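You operate a simulated robot arm through the tools that you are given. There is no shell and no other tool. Be economical: measure what you need, move in short steps, check, and stop when the job is done.

You run a simulated robot arm. Do the job below in one go: nothing can be reset, and whatever is moved stays where it is left.

TASK
Fetch the large round weight and set it on the yellow card.
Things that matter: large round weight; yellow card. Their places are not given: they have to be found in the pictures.

The check looks at the end state, three seconds after you hand in, the way a careful person would. Anything else that was tipped, shoved, dropped, spilled or broken makes it a failure.

THE ROBOT
A 7-joint arm with a two-finger parallel gripper, fixed in place. Base frame: the origin is at the foot of the arm, x ahead of it, y to its left, z up; the work surface is at about z = 0.8. Units: m, rad, N and s.
With the tool pointing down near the work surface it reaches from about 0.24 to 0.68 m from the base axis. Its first joint turns from -1.152 to 1.152 rad. Payload 2.4 kg.
The TCP is the grasp point between the finger pads, 0.03 m short of the fingertips. In the tool frame z runs along the fingers and y along their closing line. Largest opening 0.094 m; finger width 0.028, thickness 0.01; the body of the gripper, 0.05 by 0.096 m, starts 0.055 m behind the TCP.
Orientation is that of the tool frame in the base frame, as a unit quaternion [x, y, z, w]. With the fingers straight down and closing along the base's y, the tool's x points along the base's -x, its y along +y and its z along -z.

THE INTERFACE
- The arm moves only by the tool servo_tool. Its argument "rows" is a list of rows, each a list of 3 entries, a list of its own where there are three numbers: the shift along the tool's x, y, z in units of 400 mm (1.0 is 400 mm), then the turn, a rotation vector about the tool's x, y, z in units of 60 degrees (1.0 is 60 degrees), then the gripper command, from -1 (shut) to 1 (fully open), values between in proportion. In form: [[[x, y, z], [ax, ay, az], claw], ...]. A call has 1 to 12 rows; each row is the pose to reach, as a shift and turn from the pose commanded when the call began, along the tool's axes at that moment. A call with a number of a shift or a turn outside -1 to 1 is refused whole. Each row takes 0.2 s and may step no farther than 0.05 m and 0.15 rad from the row before; otherwise, or with a gripper value out of range, the whole call is refused. Where a pose cannot be reached the arm comes as near as it can. A force on the tool above 40 N (or 10 N above the force at the start of the call, whichever is more), or a blocked arm, ends the call early, and 0.2 s more pass. The fingers move at their own pace (about 0.153 m/s each) and stop on an object; they squeeze with about 22 N. The grip force told is the motor's: it shows also when the fingers shut on nothing. Time passes only in rows, and 0.2 s behind the last, so rows that repeat a pose let the fingers close. It gives the time, the measured TCP pose, the force on the tool (base axes), the opening and the grip force at its end, in the units of the frame above (readings bear some noise).
- Cameras (640 x 400 px; columns grow to the right, rows downward): "scene" is fixed at [0.0377, 0.4866, 1.428]; the picture's right is [-0.68, -0.73, 0.00], its down [-0.52, 0.49, -0.70] and it looks along [0.51, -0.48, -0.71] (base axes); focal length 346 px, centre (320, 200). "wrist" rides on the gripper at [-0.037, 0, -0.058] in the tool frame; the picture's right is [0.00, -1.00, 0.00], its down [0.97, 0.00, -0.24] and it looks along [0.24, 0.00, 0.97] (tool axes); focal length 218 px, centre (320, 200).
- capture(camera): a new picture of that camera. It takes no simulated time.
- pixel_to_xyz(camera, pixels): there is no depth. For up to 12 entries [column, row, z] of the newest picture of that camera ("zoom" is the newest enlarged one), the place [x, y] in the base frame at which the ray of that pixel passes the height z, good to about 0.002 m. It takes no simulated time.
- zoom(camera, box): a new picture of the part [left, top, right, bottom] of that camera's present view, enlarged. It takes no simulated time.
- finish_job(): hands the job in; it is judged then, once.

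Go step by step. Measure first, check grasps and placings, and put right what went wrong. The budget is 60 turns and 22 pictures, counting those below and the enlarged ones. Unless the task says otherwise, let go and move clear before handing in, and close with one line.

The tools are called as name(argument=value, ...) on one line, values as JSON. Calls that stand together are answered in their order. servo_tool: Moves the arm, as the interface text tells. Its arguments: {"type":"object","properties":{"rows":{"type":"array"}},"required":["rows"]} The other tools are called the same way: capture (camera) takes a picture; pixel_to_xyz (camera, pixels) gives the place at which the rays of pixels pass given heights; zoom (camera, box) takes an enlarged picture of a part of a camera's view; finish_job () hands the job in.

At the start:

```text
clock: 0.0
position: [0.2831, 0.0286, 1.099]
tcp_rot: [-0.001, 1.0, 0.0, 0.0]
force: [-0.1, 0.2, -0.8]
gripper_width: 0.0939
grasp_force: 0.0
```

scene: 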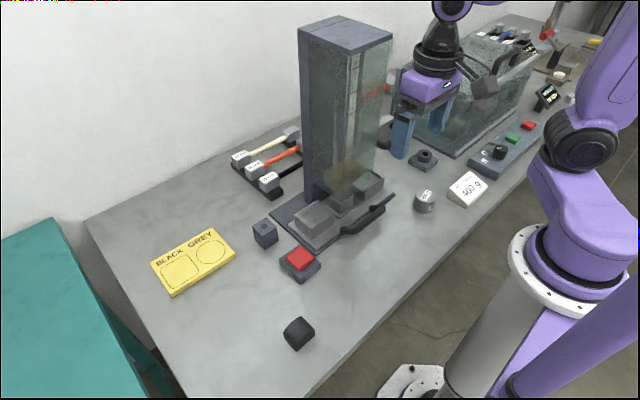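
wrist: 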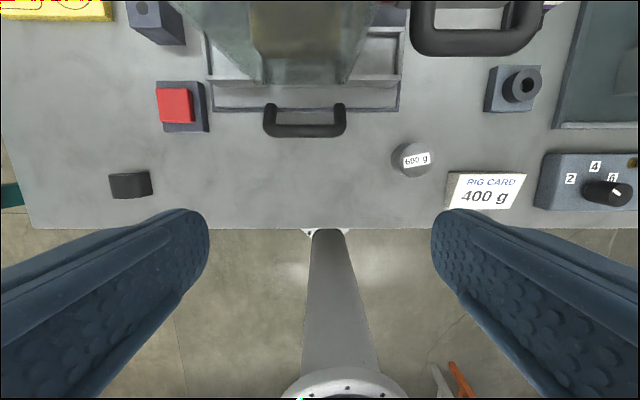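

The pictures show a round grey 600 g piece at scene (425,200), a yellow card at (193,260), and a tall apparatus with objects. I'll zoom in to identify the weights.

zoom(camera="scene", box=[380, 10, 620, 220])

zoom(camera="scene", box=[140, 120, 400, 290])

```text
1.90 times, centred on (500, 115) of scene
```

zoom: 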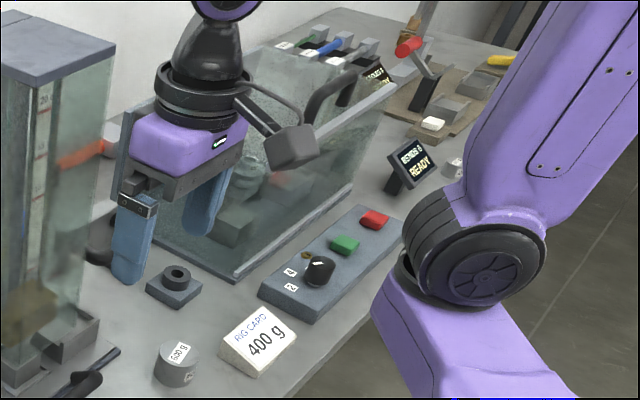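

```text
2.35 times, centred on (270, 205) of scene
```

zoom: 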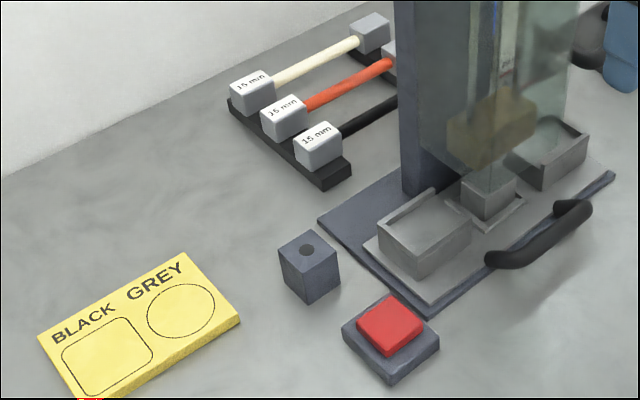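

There's a second labelled small piece near scene (572,98). I'll zoom on both and on the tank.

zoom(camera="scene", box=[530, 60, 610, 110])

zoom(camera="scene", box=[390, 160, 500, 230])

pixel_to_xyz(camera="wrist", pixels=[[412, 160, 0.8], [412, 160, 0.84], [130, 185, 0.8], [60, 3, 0.81]])

pixel_to_xyz(camera="scene", pixels=[[424, 212, 0.8], [572, 98, 0.8], [212, 252, 0.81], [180, 272, 0.81], [152, 264, 0.81], [214, 230, 0.81], [237, 258, 0.81], [173, 293, 0.81]])

```text
8.00 times, centred on (570, 85) of scene
```

zoom: 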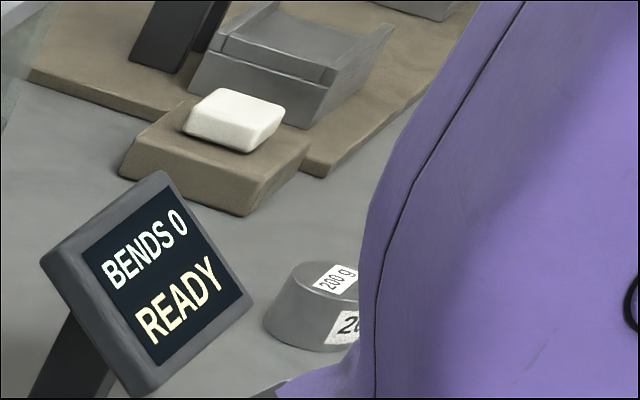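

```text
5.71 times, centred on (445, 195) of scene
```

zoom: 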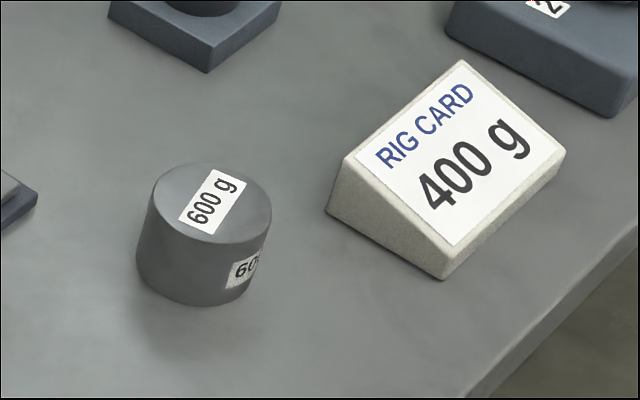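

```text
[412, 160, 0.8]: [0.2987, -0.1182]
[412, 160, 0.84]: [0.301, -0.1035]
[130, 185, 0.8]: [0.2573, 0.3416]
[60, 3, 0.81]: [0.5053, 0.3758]
```

```text
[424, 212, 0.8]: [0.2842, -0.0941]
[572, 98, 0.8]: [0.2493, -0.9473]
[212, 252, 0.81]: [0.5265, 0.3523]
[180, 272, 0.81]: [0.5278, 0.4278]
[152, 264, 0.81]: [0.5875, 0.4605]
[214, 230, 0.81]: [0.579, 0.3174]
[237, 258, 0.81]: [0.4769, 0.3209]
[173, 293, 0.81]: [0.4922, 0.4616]
```

The 600 g cylinder at scene (425,200) is the large round weight; the other is 200 g. I'll get its position and the tower's outline.

pixel_to_xyz(camera="scene", pixels=[[426.4, 195.4, 0.84], [426.4, 195.4, 0.85], [424.3, 206, 0.8], [270, 212, 0.8], [312, 252, 0.8], [390, 197, 0.82], [342, 232, 0.83], [300, 30, 1.2], [390, 42, 1.2], [339, 52, 1.2], [300, 262, 0.82], [265, 230, 0.83]])

servo_tool(rows=[[[0, -0.1, 0], [0, 0, 0], 1], [[0.0, -0.2, 0.1], [0, 0, 0], 1], [[0, -0.3, 0.2], [0, 0, 0], 1], [[0, -0.31, 0.3], [0, 0, 0], 1], [[0, -0.31, 0.3], [0, 0, 0], 1]])

```text
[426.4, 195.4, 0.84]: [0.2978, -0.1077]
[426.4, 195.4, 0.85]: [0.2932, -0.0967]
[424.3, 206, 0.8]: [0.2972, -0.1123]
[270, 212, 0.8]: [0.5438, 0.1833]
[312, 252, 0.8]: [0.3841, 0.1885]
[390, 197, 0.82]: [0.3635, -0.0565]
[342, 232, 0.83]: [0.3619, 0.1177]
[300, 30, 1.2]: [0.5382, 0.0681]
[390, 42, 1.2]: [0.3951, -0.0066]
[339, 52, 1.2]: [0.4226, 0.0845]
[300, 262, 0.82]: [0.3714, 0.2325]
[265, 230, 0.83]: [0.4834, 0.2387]
```

```text
refused: row 2 steps farther than a row can; nothing moved
```

The step was too long; I'll repeat with smaller steps towards a point above the weight at about (0.298,-0.11).

servo_tool(rows=[[[0, -0.08, 0.08], [0, 0, 0], 1], [[0, -0.16, 0.16], [0, 0, 0], 1], [[0, -0.24, 0.24], [0, 0, 0], 1], [[-0.02, -0.31, 0.32], [0, 0, 0], 1], [[-0.035, -0.345, 0.38], [0, 0, 0], 1], [[-0.035, -0.345, 0.38], [0, 0, 0], 1]])

capture(camera="wrist")

```text
clock: 1.4
position: [0.2984, -0.1124, 0.9465]
tcp_rot: [0.0, 1.0, 0.0, 0.0]
force: [-0.7, 1.1, 0.8]
gripper_width: 0.0939
grasp_force: 0.1
```

```text
15 pictures are left
```

wrist: 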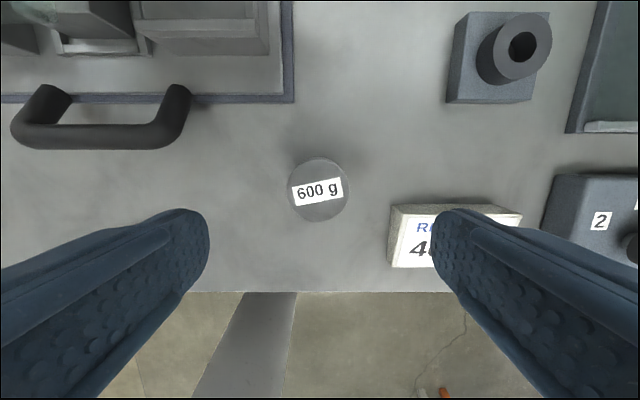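

The weight's top circle is centred at (319,189), about 61 px wide; the rig card's near edge is at column 390. I'll measure them.

pixel_to_xyz(camera="wrist", pixels=[[319, 187, 0.84], [319, 187, 0.835], [288, 189, 0.84], [350, 189, 0.84], [319, 222, 0.8], [319, 157, 0.84], [319, 218, 0.84], [389, 262, 0.8], [389, 205, 0.83], [445, 95, 0.8], [187, 90, 0.85]])

```text
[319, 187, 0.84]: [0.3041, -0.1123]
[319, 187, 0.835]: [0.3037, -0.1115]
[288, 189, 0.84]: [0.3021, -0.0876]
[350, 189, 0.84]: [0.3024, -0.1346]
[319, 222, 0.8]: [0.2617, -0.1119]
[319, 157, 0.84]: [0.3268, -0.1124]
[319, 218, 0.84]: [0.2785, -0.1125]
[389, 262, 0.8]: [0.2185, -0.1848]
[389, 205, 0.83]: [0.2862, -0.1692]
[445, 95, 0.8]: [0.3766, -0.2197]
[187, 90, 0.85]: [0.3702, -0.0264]
```

Weight centre is about (0.303,-0.112), diameter 0.047, with the rig card edge near y=-0.17. I'll descend with a 0.068 opening to stay clear of the card.

servo_tool(rows=[[[-0.0115, 0, 0], [0, 0, 0], 0.45], [[-0.0115, 0, 0.08], [0, 0, 0], 0.45], [[-0.0115, 0, 0.15], [0, 0, 0], 0.45], [[-0.0115, 0, 0.21], [0, 0, 0], 0.45], [[-0.0115, 0, 0.25], [0, 0, 0], 0.45], [[-0.0115, 0, 0.2725], [0, 0, 0], 0.45], [[-0.0115, 0, 0.2725], [0, 0, 0], 0.45]])

capture(camera="wrist")

```text
clock: 3.0
position: [0.3024, -0.1108, 0.8379]
tcp_rot: [0.0, 1.0, 0.0, 0.0]
force: [0.5, -0.2, -0.8]
gripper_width: 0.0682
grasp_force: 0.1
```

```text
14 pictures are left
```

wrist: 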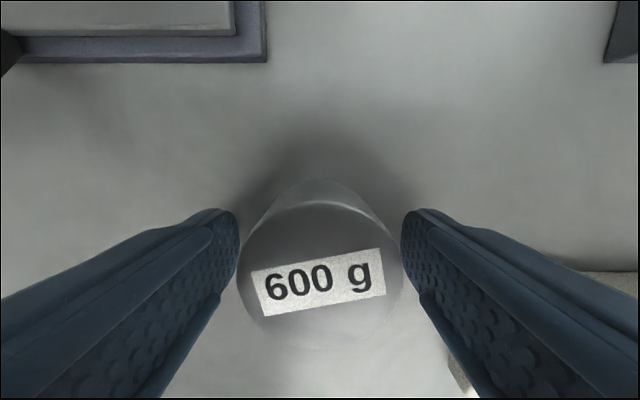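

The weight sits centred between the fingers (circle centre ~ (321,275)). I'll close and lift slightly.

servo_tool(rows=[[[0, 0, 0], [0, 0, 0], -1], [[0, 0, 0], [0, 0, 0], -1], [[0, 0, 0], [0, 0, 0], -1], [[0, 0, -0.03], [0, 0, 0], -1], [[0, 0, -0.1], [0, 0, 0], -1], [[0, 0, -0.1], [0, 0, 0], -1]])

capture(camera="wrist")

```text
clock: 4.4
position: [0.3019, -0.1098, 0.8792]
tcp_rot: [0.0, 1.0, 0.001, 0.0]
force: [0.4, -0.4, -5.6]
gripper_width: 0.0496
grasp_force: 21.6
```

```text
13 pictures are left
```

wrist: 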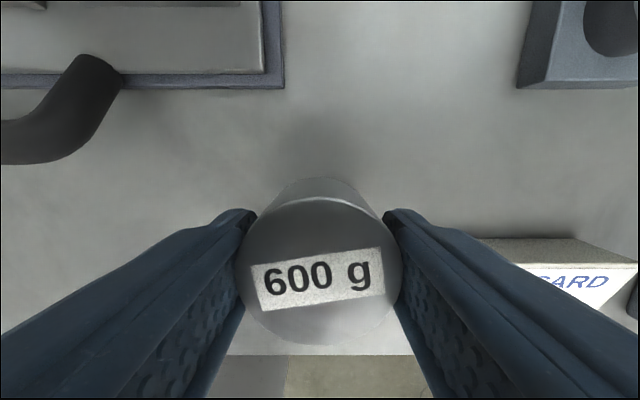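

Weight held (0.0496 wide, ~6 N). I'll raise it and carry it in front of the apparatus toward +y.

servo_tool(rows=[[[0.03, 0, -0.1], [0, 0, 0], -1], [[0.06, 0, -0.2], [0, 0, 0], -1], [[0.08, 0, -0.3], [0, 0, 0], -1], [[0.08, 0.1, -0.35], [0, 0, 0], -1], [[0.08, 0.21, -0.35], [0, 0, 0], -1], [[0.08, 0.32, -0.35], [0, 0, 0], -1], [[0.08, 0.43, -0.35], [0, 0, 0], -1], [[0.08, 0.54, -0.35], [0, 0, 0], -1], [[0.08, 0.65, -0.35], [0, 0, 0], -1], [[0.08, 0.76, -0.35], [0, 0, 0], -1], [[0.08, 0.87, -0.35], [0, 0, 0], -1], [[0.08, 0.95, -0.35], [0, 0, 0], -1]])

capture(camera="scene")

```text
clock: 7.0
position: [0.2697, 0.2696, 1.019]
tcp_rot: [0.001, 1.0, -0.001, 0.0]
force: [0.0, 0.3, -5.3]
gripper_width: 0.0485
grasp_force: 21.9
```

```text
12 pictures are left
```

scene: 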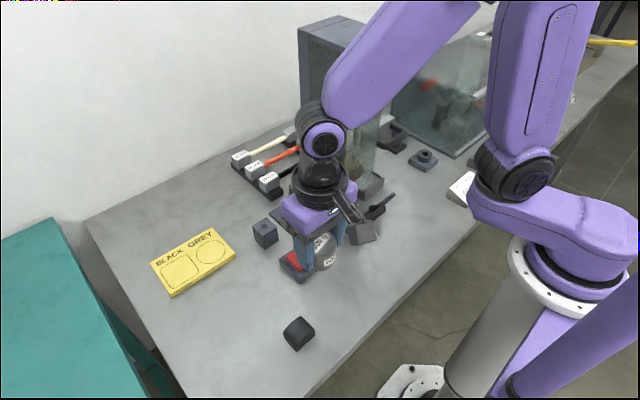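

All clear of the tower. I'll continue to y≈0.352 and out to x≈0.45 to view the card.

servo_tool(rows=[[[0, 0.1, 0], [0, 0, 0], -1], [[0, 0.2, 0], [0, 0, 0], -1], [[-0.1, 0.205, 0], [0, 0, 0], -1], [[-0.2, 0.205, 0], [0, 0, 0], -1], [[-0.3, 0.205, 0], [0, 0, 0], -1], [[-0.4, 0.205, 0], [0, 0, 0], -1], [[-0.45, 0.205, 0.05], [0, 0, 0], -1], [[-0.45, 0.205, 0.1], [0, 0, 0], -1], [[-0.45, 0.205, 0.1], [0, 0, 0], -1]])

capture(camera="wrist")

capture(camera="scene")

```text
clock: 9.0
position: [0.4504, 0.3525, 0.9784]
tcp_rot: [0.0, 1.0, 0.0, 0.001]
force: [0.3, -0.1, -6.2]
gripper_width: 0.0487
grasp_force: 22.8
```

```text
11 pictures are left
```

wrist: 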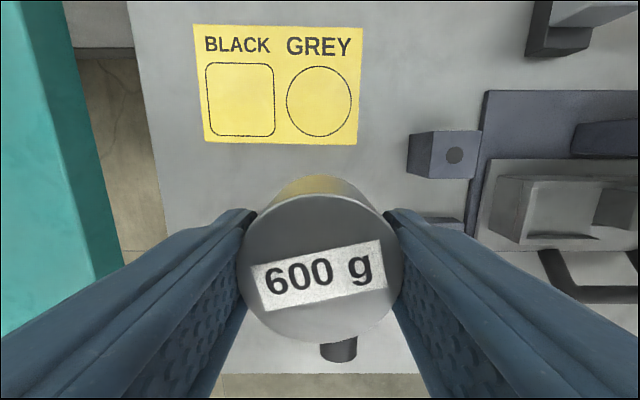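

```text
10 pictures are left
```

scene: 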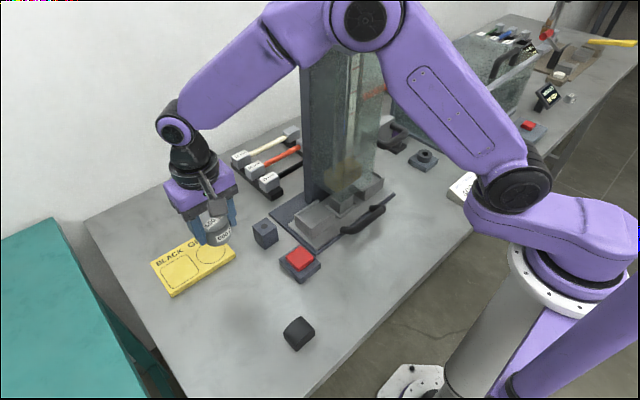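

The GREY circle is at wrist (319,101) with the card edges at rows 25–145. I'll get its place at a few heights and compare with the scene view.

pixel_to_xyz(camera="wrist", pixels=[[319, 101, 0.8], [319, 101, 0.81], [319, 101, 0.82], [357, 144, 0.81], [364, 27, 0.81], [194, 24, 0.81], [204, 141, 0.81], [287, 101, 0.81], [352, 101, 0.81], [472, 133, 0.84]])

pixel_to_xyz(camera="scene", pixels=[[212, 252, 0.8], [212, 252, 0.82], [152, 264, 0.8], [152, 264, 0.82]])

```text
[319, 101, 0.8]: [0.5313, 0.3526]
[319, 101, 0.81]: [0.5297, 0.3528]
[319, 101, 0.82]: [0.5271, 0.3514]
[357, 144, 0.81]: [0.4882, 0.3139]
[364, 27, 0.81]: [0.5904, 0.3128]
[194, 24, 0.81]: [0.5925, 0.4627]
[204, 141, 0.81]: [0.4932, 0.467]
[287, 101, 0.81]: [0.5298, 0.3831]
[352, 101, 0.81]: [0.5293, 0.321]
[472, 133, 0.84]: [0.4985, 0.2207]
```

```text
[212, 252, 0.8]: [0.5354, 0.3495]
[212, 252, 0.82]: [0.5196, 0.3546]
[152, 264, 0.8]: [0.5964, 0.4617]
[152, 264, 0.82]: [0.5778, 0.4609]
```

Target is (0.530,0.3525) with the card top near 0.81, so release should be at TCP z≈0.848. I'll move over and descend to just above.

servo_tool(rows=[[[-0.1, 0, 0], [0, 0, 0], -1], [[-0.198, 0, 0], [0, 0, 0], -1], [[-0.198, 0, 0.1], [0, 0, 0], -1], [[-0.198, 0, 0.2], [0, 0, 0], -1], [[-0.198, 0, 0.26], [0, 0, 0], -1], [[-0.198, 0, 0.3], [0, 0, 0], -1], [[-0.198, 0, 0.3], [0, 0, 0], -1]])

zoom(camera="scene", box=[130, 180, 290, 300])

```text
clock: 10.6
position: [0.5299, 0.3531, 0.858]
tcp_rot: [0.0, 1.0, -0.001, 0.001]
force: [0.0, -0.5, -5.0]
gripper_width: 0.0486
grasp_force: 22.3
```

```text
3.33 times, centred on (210, 240) of scene
```

zoom: 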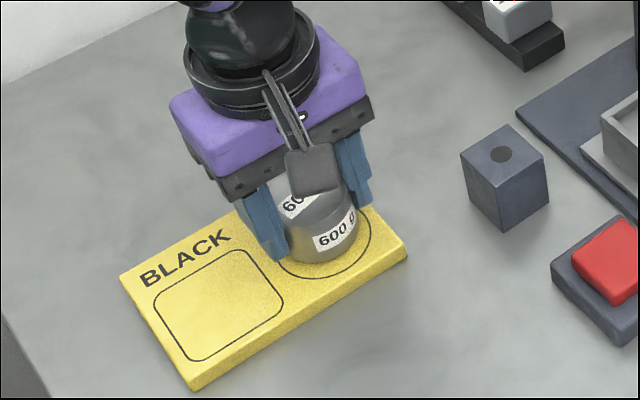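

Weight hangs a few mm above the circle. I'll lower in 1–2 mm steps until the force shows contact.

servo_tool(rows=[[[0, 0, 0.006], [0, 0, 0], -1], [[0, 0, 0.012], [0, 0, 0], -1], [[0, 0, 0.015], [0, 0, 0], -1], [[0, 0, 0.015], [0, 0, 0], -1]])

```text
clock: 11.6
position: [0.5296, 0.3527, 0.8519]
tcp_rot: [0.001, 1.0, 0.001, 0.001]
force: [-2.0, -3.7, 9.0]
gripper_width: 0.0483
grasp_force: 21.8
```

The force flipped to +9 N, so the weight rests on the card. I'll relax 0.5 mm, open moderately, then rise.

servo_tool(rows=[[[0, 0, -0.001], [0, 0, 0], -1], [[0, 0, -0.001], [0, 0, 0], 0.4], [[0, 0, -0.001], [0, 0, 0], 0.4], [[0, 0, -0.001], [0, 0, 0], 0.4], [[0, 0, -0.05], [0, 0, 0], 0.4], [[0, 0, -0.15], [0, 0, 0], 0.4], [[0, 0, -0.25], [0, 0, 0], 0.4], [[0.08, 0, -0.32], [0, 0, 0], 0.4], [[0.18, 0, -0.35], [0, 0, 0], 0.4], [[0.28, 0, -0.35], [0, 0, 0], 0.4], [[0.28, 0, -0.35], [0, 0, 0], 0.4]])

capture(camera="wrist")

capture(camera="scene")

```text
clock: 14.0
position: [0.4162, 0.3506, 0.99]
tcp_rot: [0.001, 1.0, 0.0, 0.0]
force: [-0.1, -0.6, 0.3]
gripper_width: 0.0658
grasp_force: 0.0
```

```text
8 pictures are left
```

wrist: 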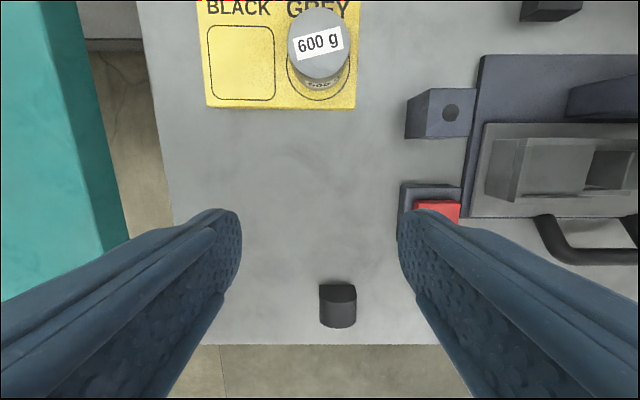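

```text
7 pictures are left
```

scene: 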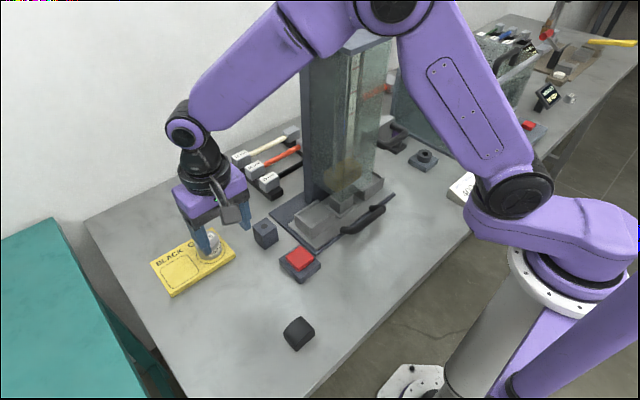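

The weight stands upright inside the GREY circle (wrist (319,45)), the gripper is clear and nothing else has moved, so I'm handing in.

finish_job()

```text
The job is handed in.
```

The large round weight (600 g) is standing upright in the GREY circle on the yellow card. The gripper has let go and moved clear, and the last pictures show nothing else disturbed.
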